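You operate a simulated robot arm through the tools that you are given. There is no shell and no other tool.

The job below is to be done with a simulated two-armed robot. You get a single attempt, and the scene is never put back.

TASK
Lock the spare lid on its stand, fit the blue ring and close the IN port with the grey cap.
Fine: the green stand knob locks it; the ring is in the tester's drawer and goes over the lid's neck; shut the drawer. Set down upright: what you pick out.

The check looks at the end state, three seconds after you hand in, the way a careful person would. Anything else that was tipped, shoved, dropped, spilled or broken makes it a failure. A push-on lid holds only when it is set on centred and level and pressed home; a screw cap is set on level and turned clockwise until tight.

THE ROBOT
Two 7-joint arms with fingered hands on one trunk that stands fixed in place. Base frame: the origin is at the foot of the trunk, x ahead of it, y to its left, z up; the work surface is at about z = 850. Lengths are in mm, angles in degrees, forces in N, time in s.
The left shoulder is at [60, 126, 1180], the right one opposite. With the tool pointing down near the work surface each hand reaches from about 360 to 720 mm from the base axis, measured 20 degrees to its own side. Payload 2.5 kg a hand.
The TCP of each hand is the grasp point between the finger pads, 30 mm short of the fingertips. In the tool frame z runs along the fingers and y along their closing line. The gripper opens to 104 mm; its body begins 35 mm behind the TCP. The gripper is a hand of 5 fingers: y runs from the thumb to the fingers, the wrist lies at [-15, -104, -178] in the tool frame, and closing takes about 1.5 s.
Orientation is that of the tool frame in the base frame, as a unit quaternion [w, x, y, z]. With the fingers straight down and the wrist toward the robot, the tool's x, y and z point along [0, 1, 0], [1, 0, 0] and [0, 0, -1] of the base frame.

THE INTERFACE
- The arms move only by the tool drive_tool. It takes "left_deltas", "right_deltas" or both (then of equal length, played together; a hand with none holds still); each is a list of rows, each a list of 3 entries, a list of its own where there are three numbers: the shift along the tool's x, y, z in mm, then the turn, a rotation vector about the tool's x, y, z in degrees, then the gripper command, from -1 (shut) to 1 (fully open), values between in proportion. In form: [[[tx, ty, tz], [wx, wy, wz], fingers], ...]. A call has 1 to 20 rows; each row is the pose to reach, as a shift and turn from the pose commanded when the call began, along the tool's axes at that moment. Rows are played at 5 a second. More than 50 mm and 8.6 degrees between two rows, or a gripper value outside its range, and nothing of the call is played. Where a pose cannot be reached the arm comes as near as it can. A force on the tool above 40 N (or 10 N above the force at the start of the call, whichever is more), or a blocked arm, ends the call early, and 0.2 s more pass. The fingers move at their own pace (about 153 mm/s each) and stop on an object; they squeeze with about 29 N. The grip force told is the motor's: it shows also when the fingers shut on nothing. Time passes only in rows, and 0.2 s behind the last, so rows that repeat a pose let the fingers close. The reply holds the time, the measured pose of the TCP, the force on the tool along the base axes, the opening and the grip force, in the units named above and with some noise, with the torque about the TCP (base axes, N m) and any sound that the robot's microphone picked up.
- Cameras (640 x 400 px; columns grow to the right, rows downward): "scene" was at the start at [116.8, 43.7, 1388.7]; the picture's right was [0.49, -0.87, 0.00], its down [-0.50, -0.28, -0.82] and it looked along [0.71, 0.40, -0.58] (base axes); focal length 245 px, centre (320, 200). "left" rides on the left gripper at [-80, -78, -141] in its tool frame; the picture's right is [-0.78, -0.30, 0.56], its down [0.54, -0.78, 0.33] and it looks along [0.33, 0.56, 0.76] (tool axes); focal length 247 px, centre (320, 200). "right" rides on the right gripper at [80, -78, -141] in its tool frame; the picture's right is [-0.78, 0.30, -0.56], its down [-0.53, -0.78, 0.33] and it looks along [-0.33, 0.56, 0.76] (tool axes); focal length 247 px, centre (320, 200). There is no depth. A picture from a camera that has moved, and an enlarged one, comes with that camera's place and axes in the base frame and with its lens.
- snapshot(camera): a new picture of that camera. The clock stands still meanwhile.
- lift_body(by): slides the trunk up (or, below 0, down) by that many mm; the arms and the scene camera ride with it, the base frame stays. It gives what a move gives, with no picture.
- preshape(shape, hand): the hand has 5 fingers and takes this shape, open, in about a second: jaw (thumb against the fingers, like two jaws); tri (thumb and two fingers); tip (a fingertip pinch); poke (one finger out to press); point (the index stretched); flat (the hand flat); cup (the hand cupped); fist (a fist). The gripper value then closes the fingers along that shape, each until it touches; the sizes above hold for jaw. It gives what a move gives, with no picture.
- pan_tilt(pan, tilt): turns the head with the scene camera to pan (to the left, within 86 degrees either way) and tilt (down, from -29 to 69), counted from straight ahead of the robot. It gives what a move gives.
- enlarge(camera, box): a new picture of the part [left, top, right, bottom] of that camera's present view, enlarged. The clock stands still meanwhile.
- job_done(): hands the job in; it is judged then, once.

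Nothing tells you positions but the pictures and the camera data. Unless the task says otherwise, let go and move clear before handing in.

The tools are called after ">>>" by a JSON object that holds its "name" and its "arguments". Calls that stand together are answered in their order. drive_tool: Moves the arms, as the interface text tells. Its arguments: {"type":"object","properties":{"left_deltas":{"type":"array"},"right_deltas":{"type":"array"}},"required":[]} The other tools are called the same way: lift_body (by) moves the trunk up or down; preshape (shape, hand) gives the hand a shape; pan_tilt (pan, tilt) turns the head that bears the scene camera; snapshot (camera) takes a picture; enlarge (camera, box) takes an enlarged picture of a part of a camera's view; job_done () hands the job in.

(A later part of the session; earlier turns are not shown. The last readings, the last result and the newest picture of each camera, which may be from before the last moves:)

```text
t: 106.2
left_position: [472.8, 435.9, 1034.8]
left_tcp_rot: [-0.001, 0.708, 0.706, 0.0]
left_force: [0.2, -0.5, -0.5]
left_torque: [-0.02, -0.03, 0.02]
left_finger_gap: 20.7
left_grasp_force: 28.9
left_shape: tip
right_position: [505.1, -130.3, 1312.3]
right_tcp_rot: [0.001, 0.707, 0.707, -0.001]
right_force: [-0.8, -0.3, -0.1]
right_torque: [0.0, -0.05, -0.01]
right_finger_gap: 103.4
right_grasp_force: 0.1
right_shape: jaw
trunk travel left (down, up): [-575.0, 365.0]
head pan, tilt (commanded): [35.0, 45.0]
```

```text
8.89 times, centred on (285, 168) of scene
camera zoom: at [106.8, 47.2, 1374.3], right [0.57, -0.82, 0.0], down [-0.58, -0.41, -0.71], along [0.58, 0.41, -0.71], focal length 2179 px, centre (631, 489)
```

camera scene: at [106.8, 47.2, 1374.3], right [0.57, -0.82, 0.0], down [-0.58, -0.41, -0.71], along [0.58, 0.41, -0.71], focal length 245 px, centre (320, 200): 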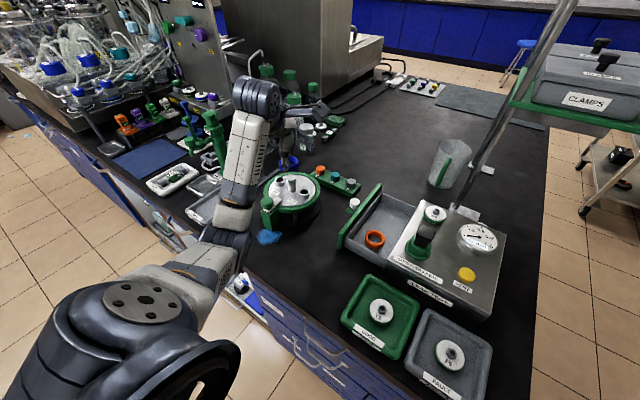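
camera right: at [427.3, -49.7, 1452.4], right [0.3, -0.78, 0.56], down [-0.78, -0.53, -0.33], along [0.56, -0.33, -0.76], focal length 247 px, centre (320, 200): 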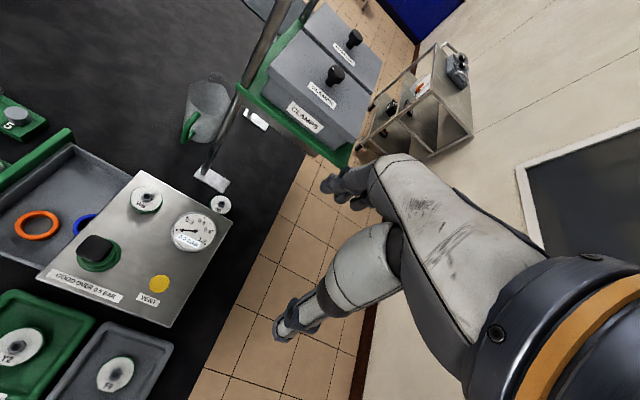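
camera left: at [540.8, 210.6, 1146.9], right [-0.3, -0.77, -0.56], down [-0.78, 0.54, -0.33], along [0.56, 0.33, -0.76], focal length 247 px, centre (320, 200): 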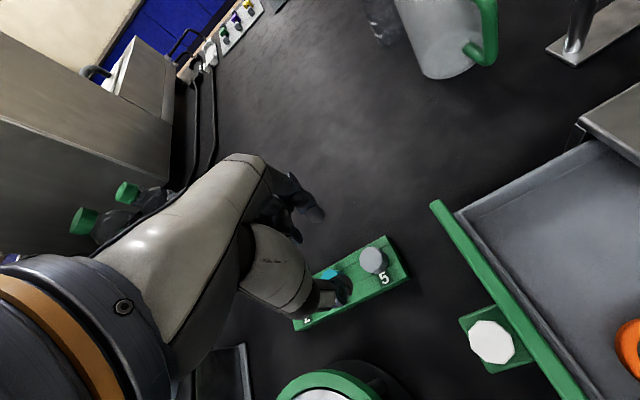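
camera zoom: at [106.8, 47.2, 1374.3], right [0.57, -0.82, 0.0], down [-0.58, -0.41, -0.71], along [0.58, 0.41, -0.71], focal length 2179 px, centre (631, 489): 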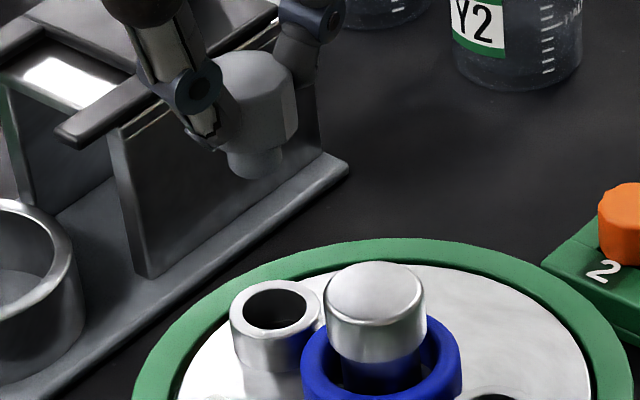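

The port reads about (470, 435.5), and the cap needs to shift roughly −3.6 mm in x and +1.2 mm in y. I'll apply that and lower to just above the port for a finer check.

>>> {"name": "drive_tool", "arguments": {"left_deltas": [[[1.2, -3.6, 0], [0, 0, 0], -0.8], [[1.2, -3.6, 15], [0, 0, 0], -0.8], [[1.2, -3.6, 30], [0, 0, 0], -0.8], [[1.2, -3.6, 43], [0, 0, 0], -0.8], [[1.2, -3.6, 43], [0, 0, 0], -0.8]]}}

>>> {"name": "enlarge", "arguments": {"camera": "left", "box": [305, 205, 385, 285]}}

>>> {"name": "enlarge", "arguments": {"camera": "scene", "box": [265, 155, 305, 190]}}

```text
t: 107.4
left_position: [469.5, 436.3, 990.3]
left_tcp_rot: [-0.001, 0.708, 0.707, 0.0]
left_force: [0.3, -0.5, 0.0]
left_torque: [-0.04, -0.03, 0.0]
left_finger_gap: 20.9
left_grasp_force: 29.4
left_shape: tip
right_position: [504.4, -130.6, 1311.3]
right_tcp_rot: [0.0, 0.707, 0.707, -0.001]
right_force: [-0.7, 0.3, 0.7]
right_torque: [0.0, -0.02, 0.0]
right_finger_gap: 103.9
right_grasp_force: 0.1
right_shape: jaw
trunk travel left (down, up): [-575.0, 365.0]
head pan, tilt (commanded): [35.0, 45.0]
```

```text
5.00 times, centred on (345, 245) of left
camera zoom: at [392.0, 356.2, 1130.6], right [-0.3, -0.78, -0.56], down [-0.78, 0.54, -0.33], along [0.56, 0.33, -0.76], focal length 1235 px, centre (195, -25)
```

zoom: 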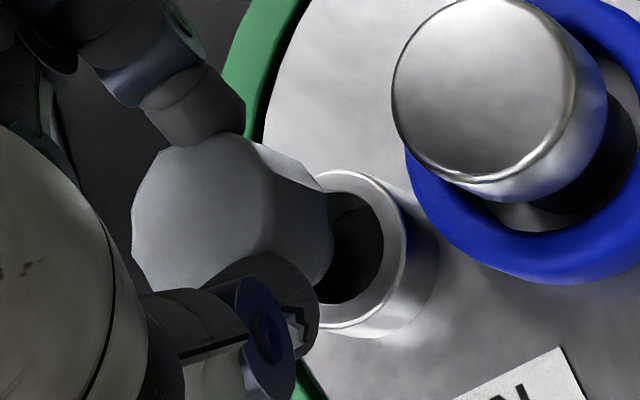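

```text
11.43 times, centred on (285, 172) of scene
camera zoom: at [106.8, 47.1, 1374.3], right [0.57, -0.82, 0.0], down [-0.58, -0.41, -0.71], along [0.58, 0.41, -0.71], focal length 2801 px, centre (720, 514)
```

zoom: 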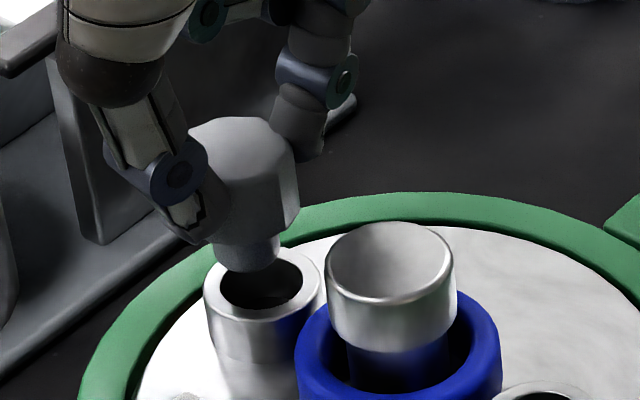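

The views show the cap's axis sits about 2.5 mm off the TCP in +y, so it needs about (+0.3, −2.9) mm to centre on the port. I'll apply that and recheck.

>>> {"name": "drive_tool", "arguments": {"left_deltas": [[[-1.5, 0.2, 0], [0, 0, 0], -0.8], [[-2.9, 0.3, 0], [0, 0, 0], -0.8], [[-2.9, 0.3, 2], [0, 0, 0], -0.8], [[-2.9, 0.3, 2], [0, 0, 0], -0.8]]}}

>>> {"name": "enlarge", "arguments": {"camera": "left", "box": [305, 205, 385, 285]}}

>>> {"name": "enlarge", "arguments": {"camera": "scene", "box": [268, 160, 298, 185]}}

```text
t: 108.4
left_position: [469.7, 433.7, 986.2]
left_tcp_rot: [-0.001, 0.708, 0.707, 0.001]
left_force: [-0.3, -0.8, -0.5]
left_torque: [-0.02, 0.0, -0.03]
left_finger_gap: 20.7
left_grasp_force: 29.2
left_shape: tip
right_position: [505.3, -130.5, 1311.3]
right_tcp_rot: [-0.001, 0.707, 0.707, 0.0]
right_force: [0.2, 0.8, 0.0]
right_torque: [0.02, -0.03, -0.01]
right_finger_gap: 103.5
right_grasp_force: 0.1
right_shape: jaw
trunk travel left (down, up): [-575.0, 365.0]
head pan, tilt (commanded): [35.0, 45.0]
```

```text
5.00 times, centred on (345, 245) of left
camera zoom: at [392.0, 352.9, 1128.5], right [-0.3, -0.78, -0.56], down [-0.78, 0.54, -0.33], along [0.56, 0.33, -0.76], focal length 1235 px, centre (195, -25)
```

zoom: 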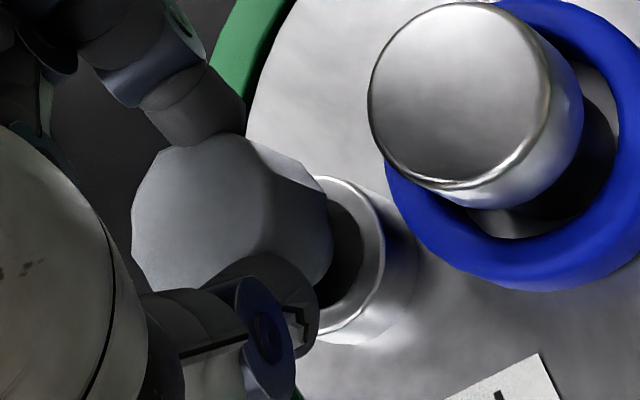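

```text
16.00 times, centred on (283, 172) of scene
camera zoom: at [106.8, 47.1, 1374.3], right [0.57, -0.82, 0.0], down [-0.58, -0.41, -0.71], along [0.58, 0.41, -0.71], focal length 3922 px, centre (912, 640)
```

zoom: 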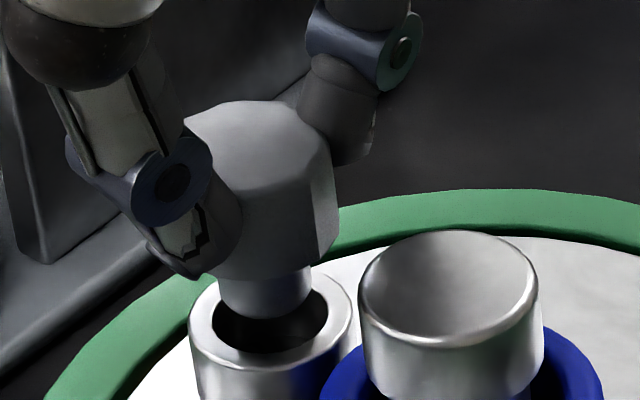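

Stem and bore are now aligned within about half a millimetre in both views. I'll lower the plug into the port, watching the force.

>>> {"name": "drive_tool", "arguments": {"left_deltas": [[[0, 0, 3], [0, 0, 0], -0.8], [[0, 0, 6], [0, 0, 0], -0.8], [[0, 0, 9], [0, 0, 0], -0.8], [[0, 0, 12], [0, 0, 0], -0.8], [[0, 0, 12], [0, 0, 0], -0.8]]}}

>>> {"name": "enlarge", "arguments": {"camera": "scene", "box": [268, 160, 298, 185]}}

>>> {"name": "enlarge", "arguments": {"camera": "left", "box": [305, 205, 385, 285]}}

```text
t: 109.6
left_position: [469.4, 434.7, 975.4]
left_tcp_rot: [-0.001, 0.708, 0.707, 0.0]
left_force: [0.6, -1.2, -0.4]
left_torque: [0.01, -0.04, 0.0]
left_finger_gap: 20.8
left_grasp_force: 28.7
left_shape: tip
right_position: [505.0, -130.2, 1311.5]
right_tcp_rot: [-0.001, 0.707, 0.707, 0.0]
right_force: [-0.6, 0.2, -0.3]
right_torque: [0.0, 0.06, 0.01]
right_finger_gap: 103.5
right_grasp_force: 0.1
right_shape: jaw
trunk travel left (down, up): [-575.0, 365.0]
head pan, tilt (commanded): [35.0, 45.0]
```

```text
16.00 times, centred on (283, 172) of scene
camera zoom: at [106.8, 47.2, 1374.3], right [0.57, -0.82, 0.0], down [-0.58, -0.41, -0.71], along [0.58, 0.41, -0.71], focal length 3922 px, centre (912, 640)
```

zoom: 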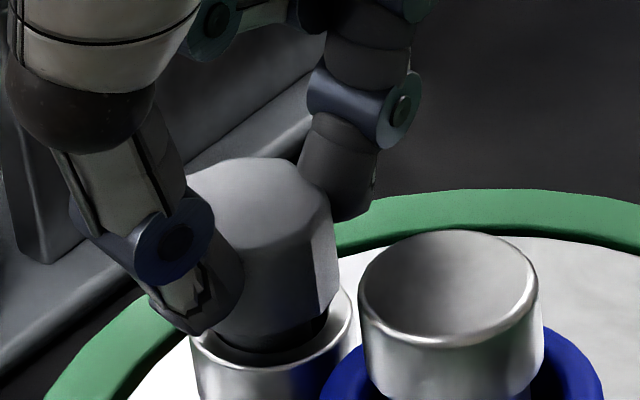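

```text
5.00 times, centred on (345, 245) of left
camera zoom: at [391.3, 353.8, 1116.4], right [-0.3, -0.78, -0.56], down [-0.78, 0.54, -0.33], along [0.56, 0.33, -0.76], focal length 1235 px, centre (195, -25)
```

zoom: 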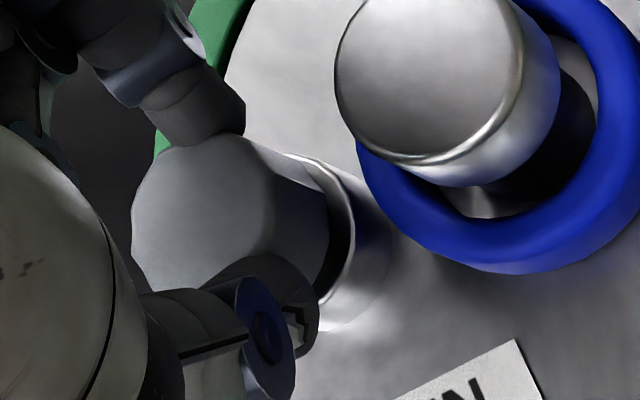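

The stem is in the bore with no resistance. I'll press down in 1 mm steps until it seats.

>>> {"name": "drive_tool", "arguments": {"left_deltas": [[[0, 0, 1], [0, 0, 0], -0.9], [[0, 0, 2], [0, 0, 0], -0.9], [[0, 0, 3], [0, 0, 0], -0.9], [[0, 0, 4], [0, 0, 0], -0.9], [[0, 0, 5], [0, 0, 0], -0.9], [[0, 0, 5], [0, 0, 0], -0.9]]}}

>>> {"name": "enlarge", "arguments": {"camera": "scene", "box": [268, 160, 298, 185]}}

>>> {"name": "enlarge", "arguments": {"camera": "left", "box": [305, 205, 385, 285]}}

```text
t: 111.0
left_position: [468.9, 434.4, 970.9]
left_tcp_rot: [-0.001, 0.708, 0.706, 0.0]
left_force: [-0.2, 0.0, -0.6]
left_torque: [0.02, -0.01, -0.01]
left_finger_gap: 20.9
left_grasp_force: 28.2
left_shape: tip
right_position: [505.1, -131.2, 1311.6]
right_tcp_rot: [0.001, 0.707, 0.707, 0.0]
right_force: [-0.1, -0.6, 0.3]
right_torque: [-0.02, -0.04, 0.03]
right_finger_gap: 103.5
right_grasp_force: 0.0
right_shape: jaw
trunk travel left (down, up): [-575.0, 365.0]
head pan, tilt (commanded): [35.0, 45.0]
```

```text
16.00 times, centred on (283, 172) of scene
camera zoom: at [106.8, 47.2, 1374.3], right [0.57, -0.82, 0.0], down [-0.58, -0.41, -0.71], along [0.58, 0.41, -0.71], focal length 3922 px, centre (912, 640)
```

zoom: 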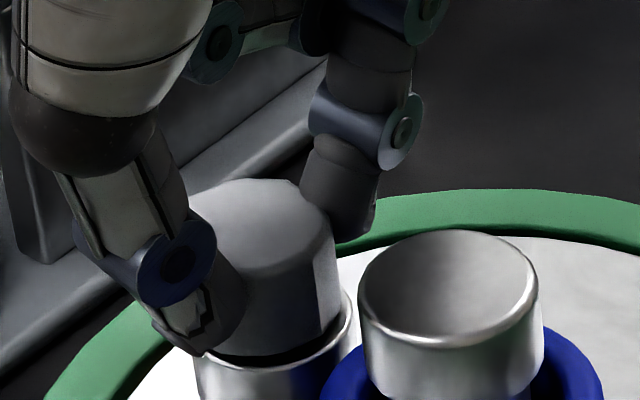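

```text
5.00 times, centred on (345, 245) of left
camera zoom: at [391.2, 354.0, 1111.7], right [-0.3, -0.77, -0.56], down [-0.78, 0.54, -0.33], along [0.56, 0.33, -0.76], focal length 1235 px, centre (195, -25)
```

zoom: 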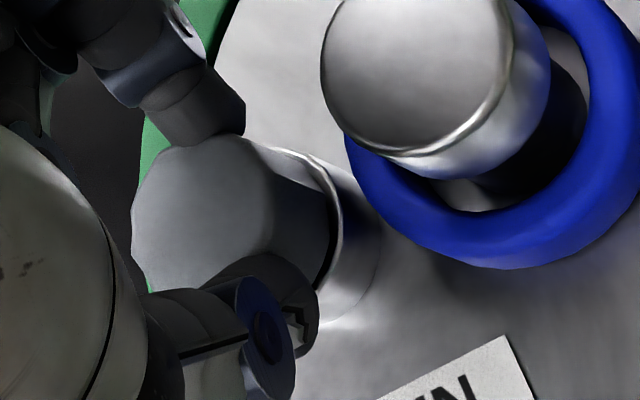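

Still free, with a small gap left under the head. I'll keep pressing.

>>> {"name": "drive_tool", "arguments": {"left_deltas": [[[0, 0, 1], [0, 0, 0], -0.9], [[0, 0, 2], [0, 0, 0], -0.9], [[0, 0, 3], [0, 0, 0], -0.9], [[0, 0, 4], [0, 0, 0], -0.9], [[0, 0, 4], [0, 0, 0], -0.9]]}}

>>> {"name": "enlarge", "arguments": {"camera": "scene", "box": [268, 160, 298, 185]}}

```text
t: 112.2
left_position: [468.3, 433.5, 968.5]
left_tcp_rot: [0.001, 0.707, 0.707, 0.002]
left_force: [0.8, 0.5, 8.1]
left_torque: [0.01, -0.09, 0.03]
left_finger_gap: 21.1
left_grasp_force: 28.9
left_shape: tip
right_position: [504.3, -131.7, 1311.1]
right_tcp_rot: [-0.001, 0.707, 0.707, -0.001]
right_force: [-0.3, 0.5, 0.5]
right_torque: [0.02, -0.01, 0.03]
right_finger_gap: 103.8
right_grasp_force: 0.1
right_shape: jaw
trunk travel left (down, up): [-575.0, 365.0]
head pan, tilt (commanded): [35.0, 45.0]
```

```text
16.00 times, centred on (283, 172) of scene
camera zoom: at [106.2, 46.5, 1374.5], right [0.57, -0.82, 0.0], down [-0.58, -0.41, -0.71], along [0.58, 0.41, -0.71], focal length 3922 px, centre (912, 640)
```

zoom: 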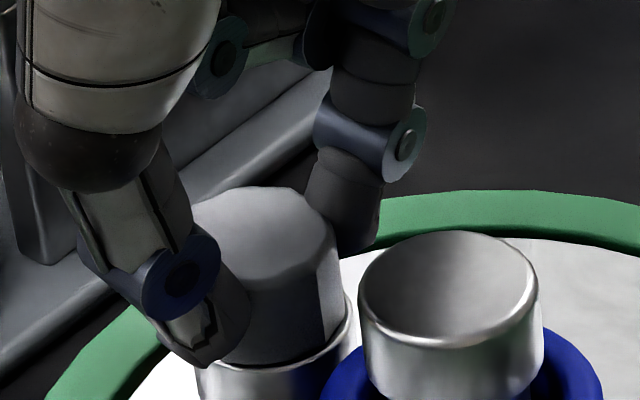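

Contact has begun (8 N). I'll press harder to push it fully home.

>>> {"name": "drive_tool", "arguments": {"left_deltas": [[[0, 0, 1], [0, 0, 0], -1], [[0, 0, 2], [0, 0, 0], -1], [[0, 0, 3], [0, 0, 0], -1], [[0, 0, 3], [0, 0, 0], -1]]}}

>>> {"name": "enlarge", "arguments": {"camera": "scene", "box": [268, 160, 298, 185]}}

>>> {"name": "enlarge", "arguments": {"camera": "left", "box": [305, 205, 385, 285]}}

```text
t: 113.2
left_position: [467.5, 433.5, 967.9]
left_tcp_rot: [0.001, 0.707, 0.707, 0.005]
left_force: [1.5, -0.5, 21.5]
left_torque: [0.04, -0.14, -0.03]
left_finger_gap: 22.0
left_grasp_force: 28.5
left_shape: tip
right_position: [502.6, -131.6, 1312.6]
right_tcp_rot: [0.0, 0.707, 0.707, 0.001]
right_force: [0.2, 0.4, 0.4]
right_torque: [0.0, 0.04, -0.03]
right_finger_gap: 103.6
right_grasp_force: 0.0
right_shape: jaw
trunk travel left (down, up): [-575.0, 365.0]
head pan, tilt (commanded): [35.0, 45.0]
```

```text
16.00 times, centred on (283, 172) of scene
camera zoom: at [105.2, 45.4, 1374.7], right [0.57, -0.82, 0.0], down [-0.58, -0.4, -0.71], along [0.58, 0.41, -0.71], focal length 3922 px, centre (912, 640)
```

zoom: 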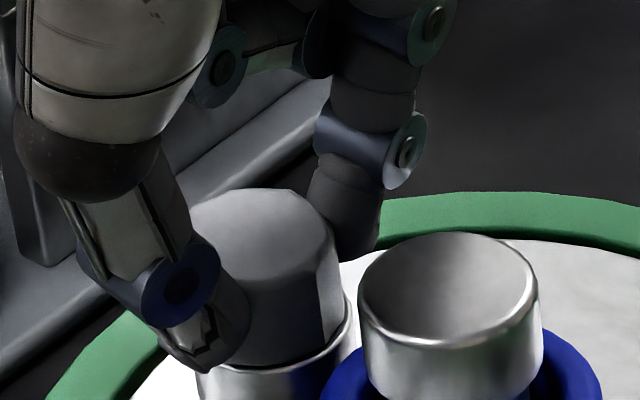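

```text
5.00 times, centred on (345, 245) of left
camera zoom: at [389.5, 352.7, 1107.4], right [-0.29, -0.77, -0.56], down [-0.77, 0.54, -0.34], along [0.56, 0.34, -0.76], focal length 1235 px, centre (195, -25)
```

zoom: 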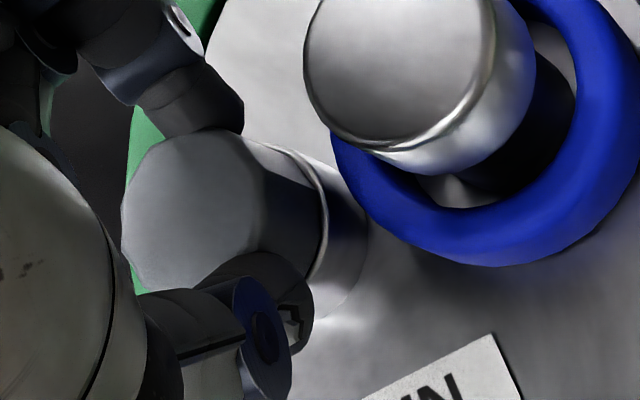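

>>> {"name": "drive_tool", "arguments": {"left_deltas": [[[0, 0, 1], [0, 0, 0], -1], [[0, 0, 2], [0, 0, 0], -1], [[0, 0, 3], [0, 0, 0], -1], [[0, 0, 3], [0, 0, 0], -1]]}}

>>> {"name": "enlarge", "arguments": {"camera": "scene", "box": [268, 160, 298, 185]}}

```text
t: 114.2
left_position: [469.2, 432.4, 966.4]
left_tcp_rot: [0.002, 0.707, 0.708, 0.006]
left_force: [-1.6, 0.5, 31.6]
left_torque: [0.04, 0.01, 0.05]
left_finger_gap: 22.2
left_grasp_force: 29.2
left_shape: tip
right_position: [503.1, -132.5, 1310.6]
right_tcp_rot: [0.0, 0.707, 0.707, 0.002]
right_force: [-1.0, 0.3, -0.3]
right_torque: [-0.03, 0.0, 0.03]
right_finger_gap: 103.5
right_grasp_force: 0.0
right_shape: jaw
trunk travel left (down, up): [-575.0, 365.0]
head pan, tilt (commanded): [35.0, 45.0]
```

```text
16.00 times, centred on (283, 172) of scene
camera zoom: at [104.0, 44.8, 1374.8], right [0.57, -0.82, 0.0], down [-0.58, -0.4, -0.71], along [0.58, 0.41, -0.7], focal length 3922 px, centre (912, 640)
```

zoom: 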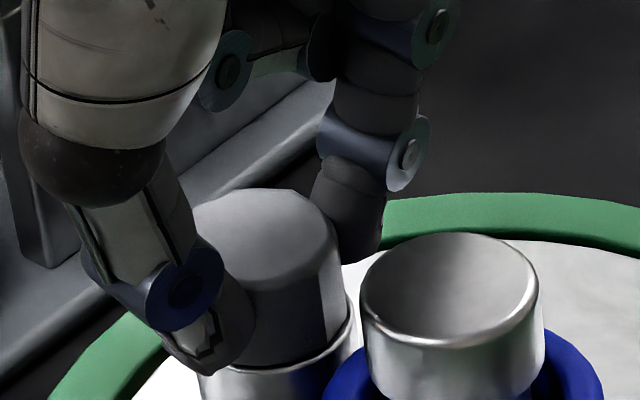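

The cap is pressed down flush with 32 N. I'll relieve the press and release it gently.

>>> {"name": "drive_tool", "arguments": {"left_deltas": [[[0, 0, -2], [0, 0, 0], -1], [[0, 0, -4], [0, 0, 0], -0.9], [[0, 0, -5.5], [0, 0, 0], -0.8], [[0, 0, -5.5], [0, 0, 0], -0.74], [[0, 0, -5.5], [0, 0, 0], -0.7], [[0, 0, -5.5], [0, 0, 0], -0.67], [[0, 0, -5.5], [0, 0, 0], -0.65], [[0, 0, -5.5], [0, 0, 0], -0.63], [[0, 0, -5.5], [0, 0, 0], -0.61], [[0, 0, -5.5], [0, 0, 0], -0.59], [[0, 0, -5.5], [0, 0, 0], -0.57], [[0, 0, -5.5], [0, 0, 0], -0.55], [[0, 0, -5.5], [0, 0, 0], -0.53], [[0, 0, -5.5], [0, 0, 0], -0.5], [[0, 0, -5.5], [0, 0, 0], -0.45], [[0, 0, -5.5], [0, 0, 0], -0.38], [[0, 0, -5.5], [0, 0, 0], -0.3], [[0, 0, -5.5], [0, 0, 0], -0.2], [[0, 0, -5.5], [0, 0, 0], -0.2]]}}

>>> {"name": "enlarge", "arguments": {"camera": "scene", "box": [268, 160, 298, 185]}}

>>> {"name": "enlarge", "arguments": {"camera": "left", "box": [305, 205, 385, 285]}}

```text
t: 118.2
left_position: [468.5, 434.5, 966.8]
left_tcp_rot: [-0.001, 0.708, 0.706, 0.001]
left_force: [-0.1, -0.4, 0.4]
left_torque: [0.0, 0.01, -0.02]
left_finger_gap: 40.9
left_grasp_force: 0.0
left_shape: tip
right_position: [505.6, -130.4, 1310.6]
right_tcp_rot: [-0.001, 0.708, 0.707, 0.0]
right_force: [0.4, 0.8, 0.4]
right_torque: [-0.01, 0.01, 0.01]
right_finger_gap: 103.6
right_grasp_force: 0.0
right_shape: jaw
trunk travel left (down, up): [-575.0, 365.0]
head pan, tilt (commanded): [35.0, 45.0]
```

```text
16.00 times, centred on (283, 172) of scene
camera zoom: at [106.8, 47.1, 1374.3], right [0.57, -0.82, 0.0], down [-0.58, -0.41, -0.71], along [0.58, 0.41, -0.71], focal length 3922 px, centre (912, 640)
```

zoom: 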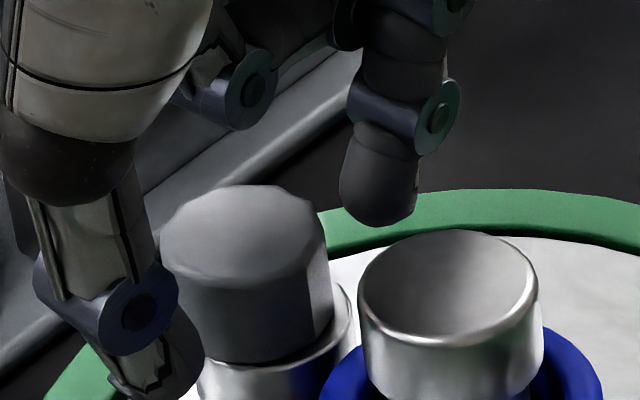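

```text
5.00 times, centred on (345, 245) of left
camera zoom: at [391.5, 353.9, 1108.1], right [-0.3, -0.78, -0.56], down [-0.78, 0.54, -0.33], along [0.56, 0.33, -0.76], focal length 1235 px, centre (195, -25)
```

zoom: 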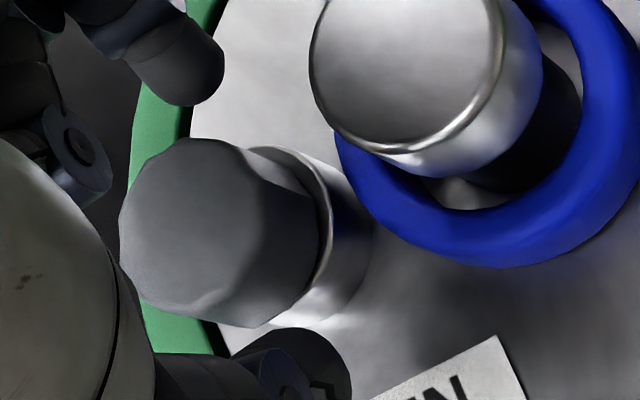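

The cap is released. It may have shifted slightly toward the thumb side, so I'll rise and inspect it closely.

>>> {"name": "drive_tool", "arguments": {"left_deltas": [[[0, 0, -10], [0, 0, 0], -0.1], [[0, 0, -30], [0, 0, 0], -0.1], [[0, 0, -55], [0, 0, 0], -0.1], [[0, 0, -80], [0, 0, 0], -0.1], [[0, 0, -80], [0, 0, 0], -0.1]]}}

>>> {"name": "enlarge", "arguments": {"camera": "scene", "box": [263, 155, 313, 195]}}

>>> {"name": "enlarge", "arguments": {"camera": "left", "box": [340, 220, 440, 300]}}

```text
t: 119.4
left_position: [468.0, 433.2, 1046.4]
left_tcp_rot: [0.0, 0.707, 0.707, 0.0]
left_force: [0.5, 0.5, 0.6]
left_torque: [0.0, -0.01, -0.01]
left_finger_gap: 46.5
left_grasp_force: 0.0
left_shape: tip
right_position: [503.7, -131.2, 1311.0]
right_tcp_rot: [0.0, 0.707, 0.707, 0.001]
right_force: [0.3, -0.8, 0.2]
right_torque: [0.0, -0.02, 0.01]
right_finger_gap: 103.9
right_grasp_force: 0.0
right_shape: jaw
trunk travel left (down, up): [-575.0, 365.0]
head pan, tilt (commanded): [35.0, 45.0]
```

```text
10.00 times, centred on (288, 175) of scene
camera zoom: at [106.8, 47.2, 1374.3], right [0.57, -0.82, 0.0], down [-0.58, -0.41, -0.71], along [0.58, 0.41, -0.71], focal length 2451 px, centre (640, 450)
```

zoom: 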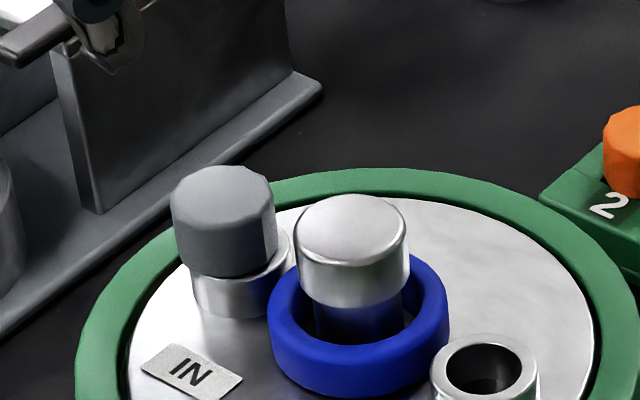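

```text
5.00 times, centred on (390, 260) of left
camera zoom: at [390.5, 353.7, 1187.4], right [-0.3, -0.78, -0.56], down [-0.78, 0.54, -0.33], along [0.56, 0.33, -0.76], focal length 1235 px, centre (-30, -100)
```

zoom: 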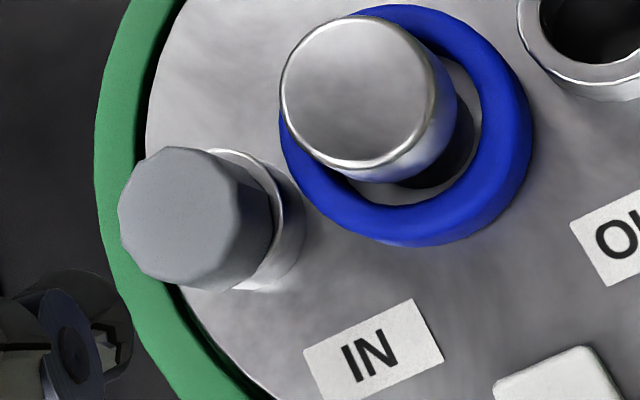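

>>> {"name": "enlarge", "arguments": {"camera": "scene", "box": [266, 163, 290, 183]}}

>>> {"name": "enlarge", "arguments": {"camera": "left", "box": [362, 245, 392, 275]}}

```text
16.00 times, centred on (278, 173) of scene
camera zoom: at [106.8, 47.2, 1374.3], right [0.57, -0.82, 0.0], down [-0.58, -0.41, -0.71], along [0.58, 0.41, -0.71], focal length 3922 px, centre (992, 632)
```

zoom: 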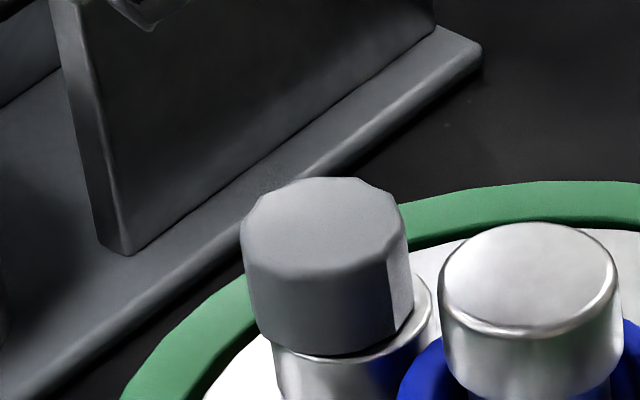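

```text
13.33 times, centred on (377, 260) of left
camera zoom: at [390.5, 353.7, 1187.4], right [-0.3, -0.78, -0.56], down [-0.78, 0.54, -0.33], along [0.56, 0.33, -0.76], focal length 3293 px, centre (-440, -600)
```

zoom: 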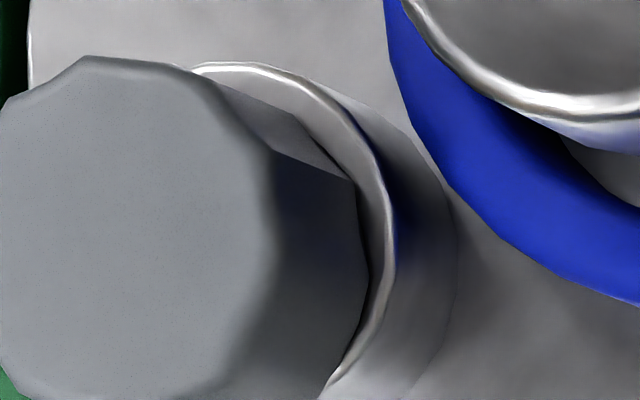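

The cap is level and down on the rim, but its head sits about 2.5 mm off the port's centre because the arm flexed while pressing. I'll regrip it, shift it by about (+2, −1.3) mm and press it home again.

>>> {"name": "drive_tool", "arguments": {"left_deltas": [[[3.3, 0, 25], [0, 0, 0], -0.1], [[3.3, 0, 50], [0, 0, 0], -0.1], [[3.3, 0, 65], [0, 0, 0], -0.1], [[3.3, 0, 76], [0, 0, 0], -0.1], [[3.3, 0, 76], [0, 0, 0], -0.1]]}}

>>> {"name": "enlarge", "arguments": {"camera": "left", "box": [300, 200, 380, 280]}}

>>> {"name": "enlarge", "arguments": {"camera": "scene", "box": [266, 158, 296, 183]}}

```text
t: 120.6
left_position: [468.9, 436.4, 970.6]
left_tcp_rot: [-0.001, 0.707, 0.707, 0.001]
left_force: [-0.5, -0.1, -0.5]
left_torque: [0.04, 0.01, 0.01]
left_finger_gap: 46.3
left_grasp_force: 0.0
left_shape: tip
right_position: [505.3, -130.6, 1311.4]
right_tcp_rot: [-0.001, 0.707, 0.707, 0.0]
right_force: [-0.3, -0.4, 0.3]
right_torque: [-0.01, -0.01, -0.01]
right_finger_gap: 103.6
right_grasp_force: 0.1
right_shape: jaw
trunk travel left (down, up): [-575.0, 365.0]
head pan, tilt (commanded): [35.0, 45.0]
```

```text
5.00 times, centred on (340, 240) of left
camera zoom: at [390.5, 357.2, 1111.7], right [-0.3, -0.77, -0.56], down [-0.78, 0.54, -0.33], along [0.56, 0.34, -0.76], focal length 1235 px, centre (220, 0)
```

zoom: 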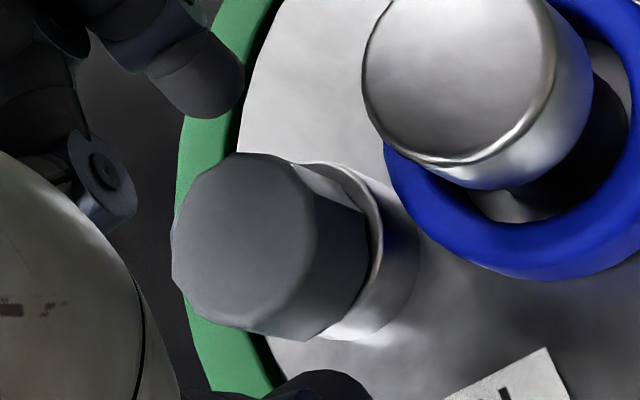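

```text
16.00 times, centred on (281, 170) of scene
camera zoom: at [106.8, 47.1, 1374.3], right [0.57, -0.82, 0.0], down [-0.58, -0.41, -0.71], along [0.58, 0.41, -0.71], focal length 3922 px, centre (944, 672)
```

zoom: 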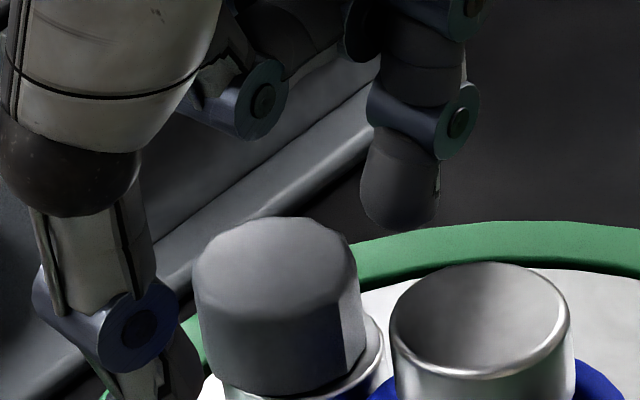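

The pinch is now well centred on the cap. I'll close on it gently.

>>> {"name": "drive_tool", "arguments": {"left_deltas": [[[0, 0, 0], [0, 0, 0], -0.3], [[0, 0, 0], [0, 0, 0], -0.42], [[0, 0, 0], [0, 0, 0], -0.5], [[0, 0, 0], [0, 0, 0], -0.55], [[0, 0, 0], [0, 0, 0], -0.6], [[0, 0, 0], [0, 0, 0], -0.65], [[0, 0, 0], [0, 0, 0], -0.7], [[0, 0, 0], [0, 0, 0], -0.75], [[0, 0, 0], [0, 0, 0], -0.75]]}}

>>> {"name": "enlarge", "arguments": {"camera": "left", "box": [300, 200, 380, 280]}}

>>> {"name": "enlarge", "arguments": {"camera": "scene", "box": [266, 158, 296, 183]}}

```text
t: 122.6
left_position: [468.8, 437.6, 970.3]
left_tcp_rot: [-0.001, 0.707, 0.707, 0.001]
left_force: [0.1, -2.4, 1.0]
left_torque: [-0.05, 0.0, 0.0]
left_finger_gap: 20.9
left_grasp_force: 28.9
left_shape: tip
right_position: [504.8, -129.1, 1311.3]
right_tcp_rot: [0.0, 0.707, 0.707, 0.0]
right_force: [-0.4, -0.1, -0.3]
right_torque: [-0.03, 0.02, 0.04]
right_finger_gap: 103.5
right_grasp_force: 0.1
right_shape: jaw
trunk travel left (down, up): [-575.0, 365.0]
head pan, tilt (commanded): [35.0, 45.0]
```

```text
5.00 times, centred on (340, 240) of left
camera zoom: at [390.5, 356.8, 1112.1], right [-0.3, -0.78, -0.56], down [-0.78, 0.54, -0.33], along [0.56, 0.33, -0.76], focal length 1235 px, centre (220, 0)
```

zoom: 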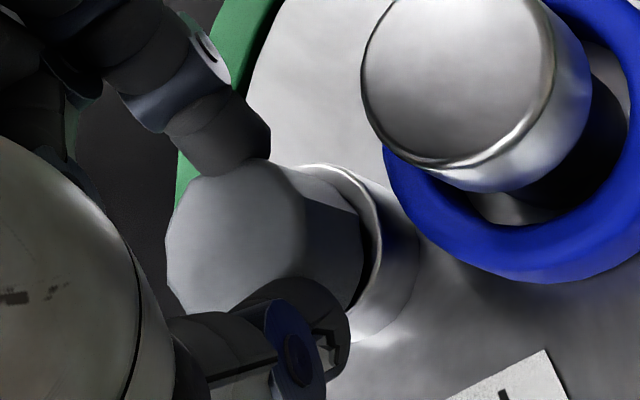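

```text
16.00 times, centred on (281, 170) of scene
camera zoom: at [106.8, 46.9, 1374.4], right [0.57, -0.82, 0.0], down [-0.58, -0.41, -0.71], along [0.58, 0.41, -0.71], focal length 3922 px, centre (944, 672)
```

zoom: 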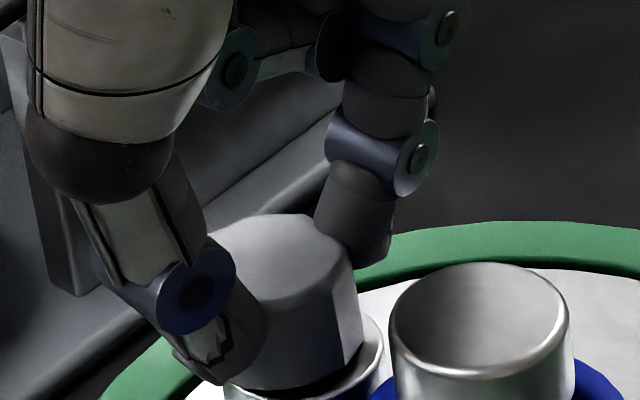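

>>> {"name": "drive_tool", "arguments": {"left_deltas": [[[-0.7, 1, 0], [0, 0, 0], -0.8], [[-1.3, 2, 0], [0, 0, 0], -0.8], [[-1.3, 2, 1.5], [0, 0, 0], -0.8], [[-1.3, 2, 3], [0, 0, 0], -0.8], [[-1.3, 2, 3], [0, 0, 0], -0.8]]}}

>>> {"name": "enlarge", "arguments": {"camera": "left", "box": [300, 200, 380, 280]}}

>>> {"name": "enlarge", "arguments": {"camera": "scene", "box": [266, 158, 296, 183]}}

```text
t: 123.8
left_position: [471.7, 435.2, 969.4]
left_tcp_rot: [0.0, 0.707, 0.707, 0.003]
left_force: [-2.4, 1.1, 11.6]
left_torque: [0.04, 0.06, 0.02]
left_finger_gap: 21.3
left_grasp_force: 29.5
left_shape: tip
right_position: [503.4, -130.7, 1311.6]
right_tcp_rot: [0.001, 0.707, 0.708, 0.001]
right_force: [-0.3, 0.3, -0.3]
right_torque: [-0.01, 0.01, -0.04]
right_finger_gap: 103.7
right_grasp_force: 0.0
right_shape: jaw
trunk travel left (down, up): [-575.0, 365.0]
head pan, tilt (commanded): [35.0, 45.0]
```

```text
5.00 times, centred on (340, 240) of left
camera zoom: at [392.5, 355.0, 1109.8], right [-0.29, -0.77, -0.56], down [-0.78, 0.54, -0.33], along [0.56, 0.34, -0.76], focal length 1235 px, centre (220, 0)
```

zoom: 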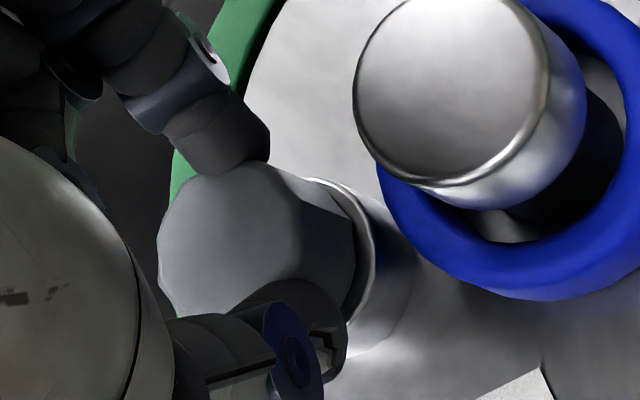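

```text
16.00 times, centred on (281, 170) of scene
camera zoom: at [105.7, 46.4, 1374.6], right [0.57, -0.82, 0.0], down [-0.58, -0.41, -0.71], along [0.58, 0.41, -0.71], focal length 3922 px, centre (944, 672)
```

zoom: 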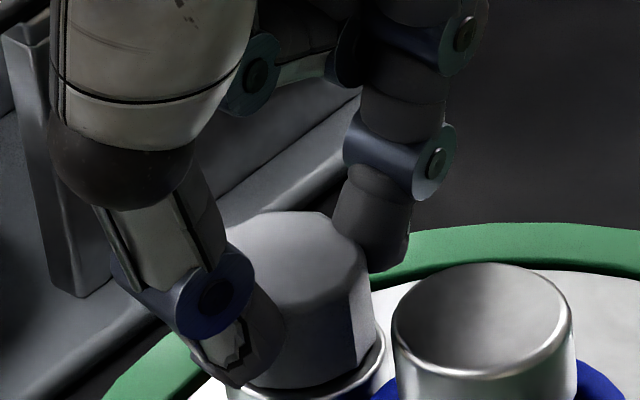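

The cap is now centred in both views (within about 0.5 mm). I'll press it home again and watch for sideways drift.

>>> {"name": "drive_tool", "arguments": {"left_deltas": [[[0, 0, 1], [0, 0, 0], -0.9], [[0, 0, 2], [0, 0, 0], -0.9], [[0, 0, 3], [0, 0, 0], -0.9], [[0, 0, 4], [0, 0, 0], -0.9], [[0, 0, 4], [0, 0, 0], -0.9]]}}

>>> {"name": "enlarge", "arguments": {"camera": "left", "box": [300, 200, 380, 280]}}

>>> {"name": "enlarge", "arguments": {"camera": "scene", "box": [266, 158, 296, 183]}}

```text
t: 125.0
left_position: [471.7, 435.6, 967.8]
left_tcp_rot: [0.002, 0.707, 0.707, 0.004]
left_force: [-0.5, -0.4, 26.4]
left_torque: [0.02, 0.03, 0.03]
left_finger_gap: 22.2
left_grasp_force: 28.8
left_shape: tip
right_position: [503.9, -131.5, 1311.4]
right_tcp_rot: [0.0, 0.707, 0.707, 0.001]
right_force: [0.7, -0.8, -1.0]
right_torque: [0.0, 0.01, 0.04]
right_finger_gap: 103.6
right_grasp_force: 0.0
right_shape: jaw
trunk travel left (down, up): [-575.0, 365.0]
head pan, tilt (commanded): [35.0, 45.0]
```

```text
5.00 times, centred on (340, 240) of left
camera zoom: at [391.3, 354.9, 1108.1], right [-0.29, -0.77, -0.56], down [-0.77, 0.54, -0.34], along [0.56, 0.34, -0.75], focal length 1235 px, centre (220, 0)
```

zoom: 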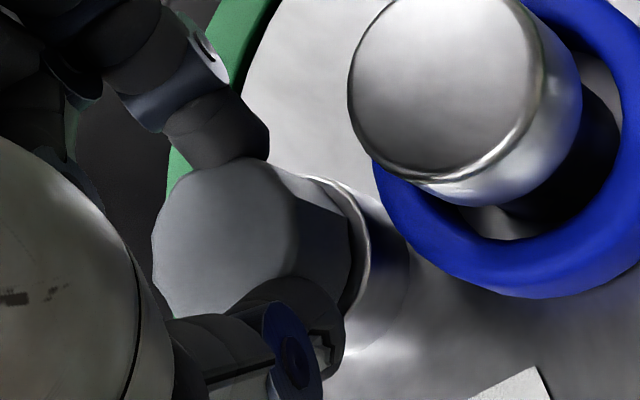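

```text
16.00 times, centred on (281, 170) of scene
camera zoom: at [104.5, 45.0, 1374.8], right [0.57, -0.82, 0.0], down [-0.58, -0.4, -0.71], along [0.58, 0.41, -0.71], focal length 3922 px, centre (944, 672)
```

zoom: 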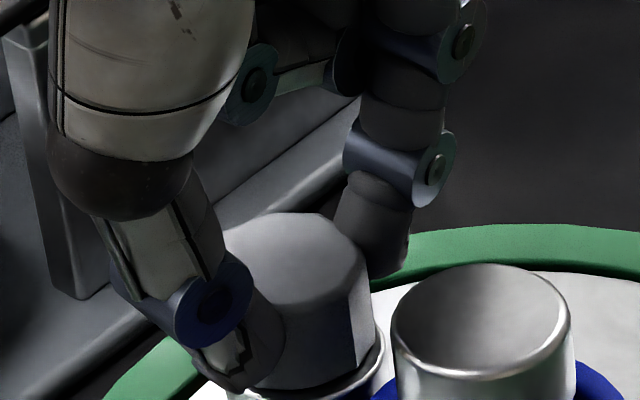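

>>> {"name": "drive_tool", "arguments": {"left_deltas": [[[0, 0, -2], [0, 0, 0], -0.85], [[0, 0, -3.5], [0, 0, 0], -0.8], [[0, 0, -4], [0, 0, 0], -0.75], [[0, 0, -4], [0, 0, 0], -0.75]]}}

>>> {"name": "enlarge", "arguments": {"camera": "left", "box": [300, 200, 380, 280]}}

>>> {"name": "enlarge", "arguments": {"camera": "scene", "box": [266, 158, 296, 183]}}

```text
t: 126.0
left_position: [470.2, 435.4, 968.1]
left_tcp_rot: [0.0, 0.708, 0.707, 0.001]
left_force: [0.8, 0.5, 17.2]
left_torque: [0.05, -0.08, 0.05]
left_finger_gap: 22.4
left_grasp_force: 28.8
left_shape: tip
right_position: [503.3, -130.2, 1311.7]
right_tcp_rot: [-0.001, 0.707, 0.707, 0.001]
right_force: [-0.1, 0.7, 0.7]
right_torque: [0.02, 0.02, 0.0]
right_finger_gap: 103.4
right_grasp_force: 0.1
right_shape: jaw
trunk travel left (down, up): [-575.0, 365.0]
head pan, tilt (commanded): [35.0, 45.0]
```

```text
5.00 times, centred on (340, 240) of left
camera zoom: at [392.4, 354.9, 1109.5], right [-0.3, -0.77, -0.56], down [-0.78, 0.54, -0.33], along [0.56, 0.34, -0.76], focal length 1235 px, centre (220, 0)
```

zoom: 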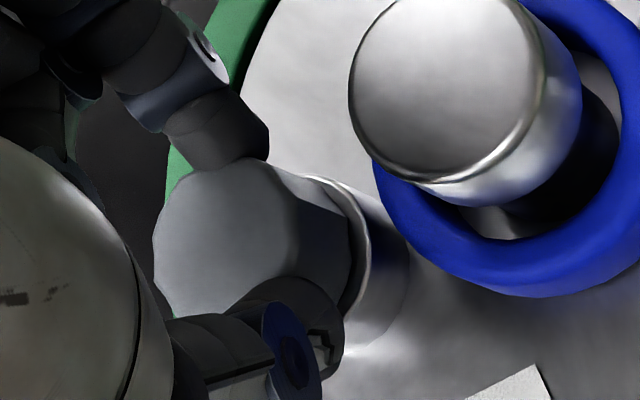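

```text
16.00 times, centred on (281, 170) of scene
camera zoom: at [105.6, 46.0, 1374.5], right [0.57, -0.82, 0.0], down [-0.58, -0.4, -0.71], along [0.58, 0.41, -0.71], focal length 3922 px, centre (944, 672)
```

zoom: 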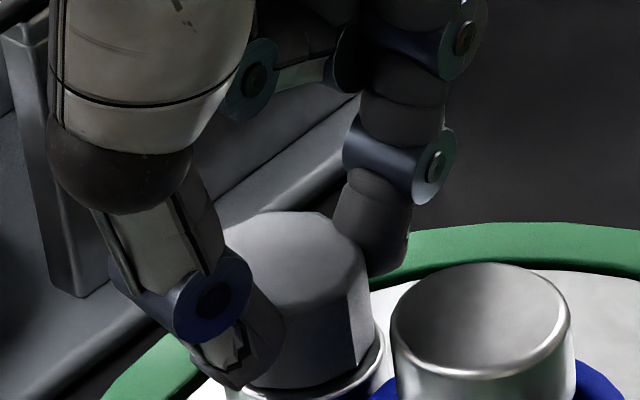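

>>> {"name": "drive_tool", "arguments": {"left_deltas": [[[0, 0, -1], [0, 0, 0], -0.75], [[0, 0, -2], [0, 0, 0], -0.75], [[0, 0, -2], [0, 0, 0], -0.75], [[0, 0, -2], [0, 0, 0], -0.75]]}}

>>> {"name": "enlarge", "arguments": {"camera": "scene", "box": [266, 158, 296, 183]}}

>>> {"name": "enlarge", "arguments": {"camera": "left", "box": [300, 200, 380, 280]}}

```text
t: 127.0
left_position: [470.1, 435.5, 969.1]
left_tcp_rot: [-0.001, 0.708, 0.706, -0.001]
left_force: [0.7, 0.1, 7.2]
left_torque: [0.02, -0.05, -0.04]
left_finger_gap: 21.8
left_grasp_force: 29.0
left_shape: tip
right_position: [505.1, -130.6, 1311.6]
right_tcp_rot: [-0.001, 0.707, 0.707, 0.0]
right_force: [-0.5, 0.3, 0.0]
right_torque: [-0.02, -0.01, -0.01]
right_finger_gap: 103.6
right_grasp_force: 0.0
right_shape: jaw
trunk travel left (down, up): [-575.0, 365.0]
head pan, tilt (commanded): [35.0, 45.0]
```

```text
16.00 times, centred on (281, 170) of scene
camera zoom: at [106.2, 46.6, 1374.4], right [0.57, -0.82, 0.0], down [-0.58, -0.41, -0.71], along [0.58, 0.41, -0.71], focal length 3922 px, centre (944, 672)
```

zoom: 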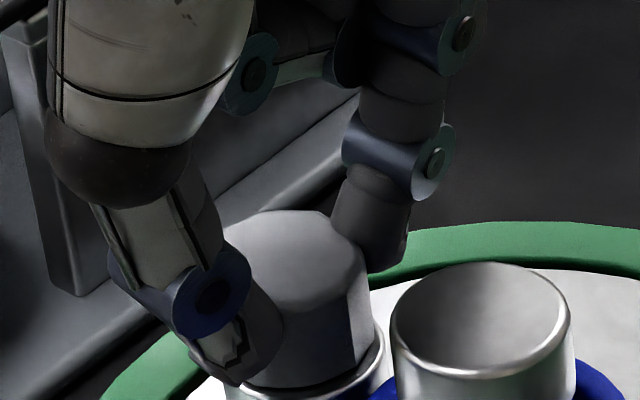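

```text
5.00 times, centred on (340, 240) of left
camera zoom: at [393.0, 355.3, 1110.5], right [-0.3, -0.78, -0.56], down [-0.78, 0.54, -0.33], along [0.55, 0.33, -0.76], focal length 1235 px, centre (220, 0)
```

zoom: 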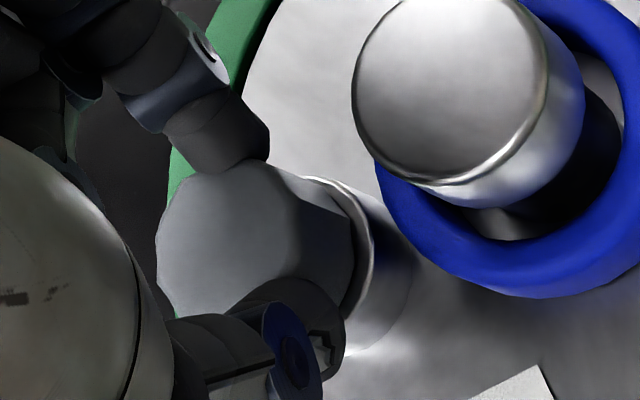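

>>> {"name": "drive_tool", "arguments": {"left_deltas": [[[0, 0, -1.3], [0, 0, 0], -0.75], [[0, 0, -1.3], [0, 0, 0], -0.72], [[0, 0, -1.3], [0, 0, 0], -0.69], [[0, 0, -1.3], [0, 0, 0], -0.67], [[0, 0, -1.3], [0, 0, 0], -0.65], [[0, 0, -1.3], [0, 0, 0], -0.64], [[0, 0, -1.3], [0, 0, 0], -0.63], [[0, 0, -1.3], [0, 0, 0], -0.62], [[0, 0, -1.3], [0, 0, 0], -0.61], [[0, 0, -1.3], [0, 0, 0], -0.6], [[0, 0, -1.3], [0, 0, 0], -0.59], [[0, 0, -1.3], [0, 0, 0], -0.58], [[0, 0, -1.3], [0, 0, 0], -0.57], [[0, 0, -1.3], [0, 0, 0], -0.56], [[0, 0, -1.3], [0, 0, 0], -0.54], [[0, 0, -1.3], [0, 0, 0], -0.52], [[0, 0, -1.3], [0, 0, 0], -0.48], [[0, 0, -1.3], [0, 0, 0], -0.4], [[0, 0, -1.3], [0, 0, 0], -0.3], [[0, 0, -1.3], [0, 0, 0], -0.2]]}}

>>> {"name": "enlarge", "arguments": {"camera": "scene", "box": [266, 158, 296, 183]}}

>>> {"name": "enlarge", "arguments": {"camera": "left", "box": [300, 200, 380, 280]}}

```text
t: 131.2
left_position: [471.6, 436.4, 970.1]
left_tcp_rot: [-0.001, 0.707, 0.707, 0.0]
left_force: [1.0, 0.4, 0.7]
left_torque: [0.01, -0.01, 0.03]
left_finger_gap: 40.9
left_grasp_force: 0.1
left_shape: tip
right_position: [504.6, -129.0, 1310.8]
right_tcp_rot: [0.0, 0.707, 0.707, 0.0]
right_force: [0.1, -0.5, 0.2]
right_torque: [-0.02, -0.02, -0.01]
right_finger_gap: 103.4
right_grasp_force: 0.1
right_shape: jaw
trunk travel left (down, up): [-575.0, 365.0]
head pan, tilt (commanded): [35.0, 45.0]
```

```text
16.00 times, centred on (281, 170) of scene
camera zoom: at [106.8, 47.1, 1374.3], right [0.57, -0.82, 0.0], down [-0.58, -0.41, -0.71], along [0.58, 0.41, -0.71], focal length 3922 px, centre (944, 672)
```

zoom: 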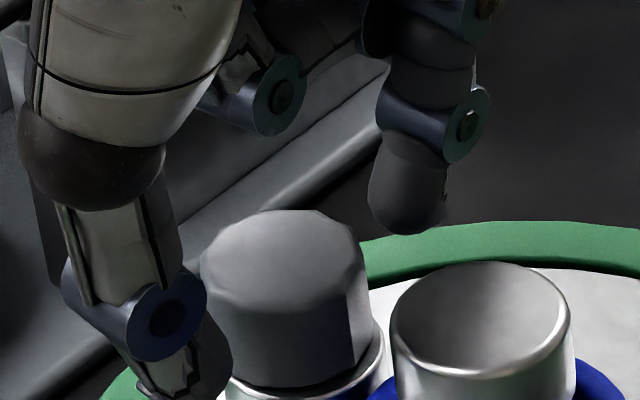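

```text
5.00 times, centred on (340, 240) of left
camera zoom: at [393.3, 355.9, 1111.4], right [-0.3, -0.78, -0.56], down [-0.78, 0.54, -0.33], along [0.56, 0.33, -0.76], focal length 1235 px, centre (220, 0)
```

zoom: 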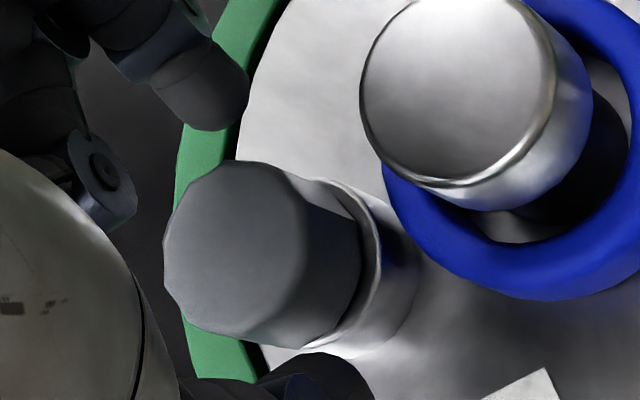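

>>> {"name": "drive_tool", "arguments": {"left_deltas": [[[0, 0, -10], [0, 0, 0], -0.1], [[0, 0, -30], [0, 0, 0], -0.1], [[0, 0, -55], [0, 0, 0], -0.1], [[0, 0, -80], [0, 0, 0], -0.1], [[0, 0, -80], [0, 0, 0], -0.1]]}}

>>> {"name": "enlarge", "arguments": {"camera": "scene", "box": [266, 158, 296, 183]}}

>>> {"name": "enlarge", "arguments": {"camera": "left", "box": [355, 240, 395, 280]}}

```text
t: 132.4
left_position: [470.8, 435.7, 1053.8]
left_tcp_rot: [-0.001, 0.707, 0.707, 0.0]
left_force: [0.2, -1.0, 0.3]
left_torque: [-0.02, -0.01, -0.05]
left_finger_gap: 46.6
left_grasp_force: 0.1
left_shape: tip
right_position: [504.6, -129.9, 1310.1]
right_tcp_rot: [0.0, 0.707, 0.707, -0.001]
right_force: [0.0, -0.1, 1.9]
right_torque: [0.01, -0.02, -0.03]
right_finger_gap: 103.7
right_grasp_force: 0.1
right_shape: jaw
trunk travel left (down, up): [-575.0, 365.0]
head pan, tilt (commanded): [35.0, 45.0]
```

```text
16.00 times, centred on (281, 170) of scene
camera zoom: at [106.9, 47.2, 1374.3], right [0.57, -0.82, 0.0], down [-0.58, -0.41, -0.71], along [0.58, 0.41, -0.71], focal length 3922 px, centre (944, 672)
```

zoom: 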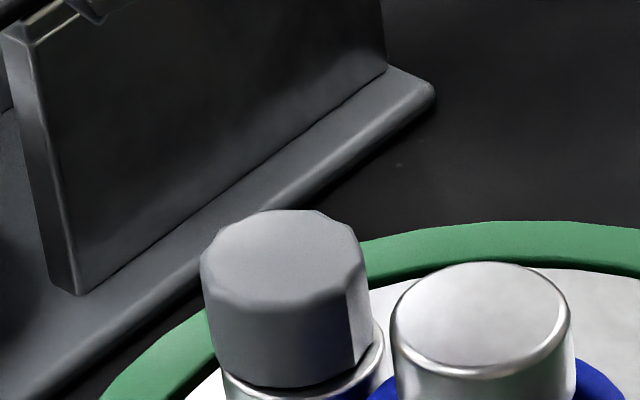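

```text
10.00 times, centred on (375, 260) of left
camera zoom: at [393.4, 355.6, 1193.5], right [-0.3, -0.78, -0.56], down [-0.78, 0.54, -0.33], along [0.56, 0.33, -0.76], focal length 2470 px, centre (-230, -400)
```

zoom: 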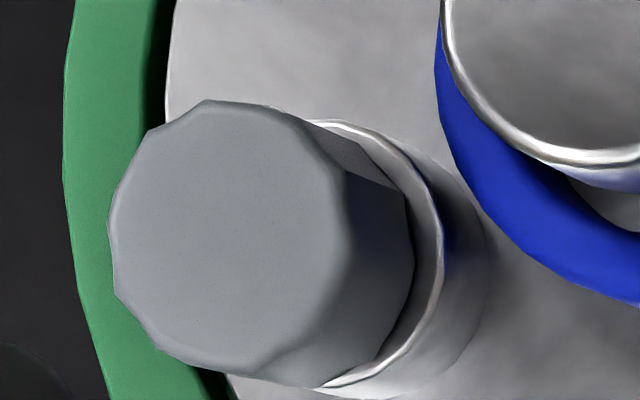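

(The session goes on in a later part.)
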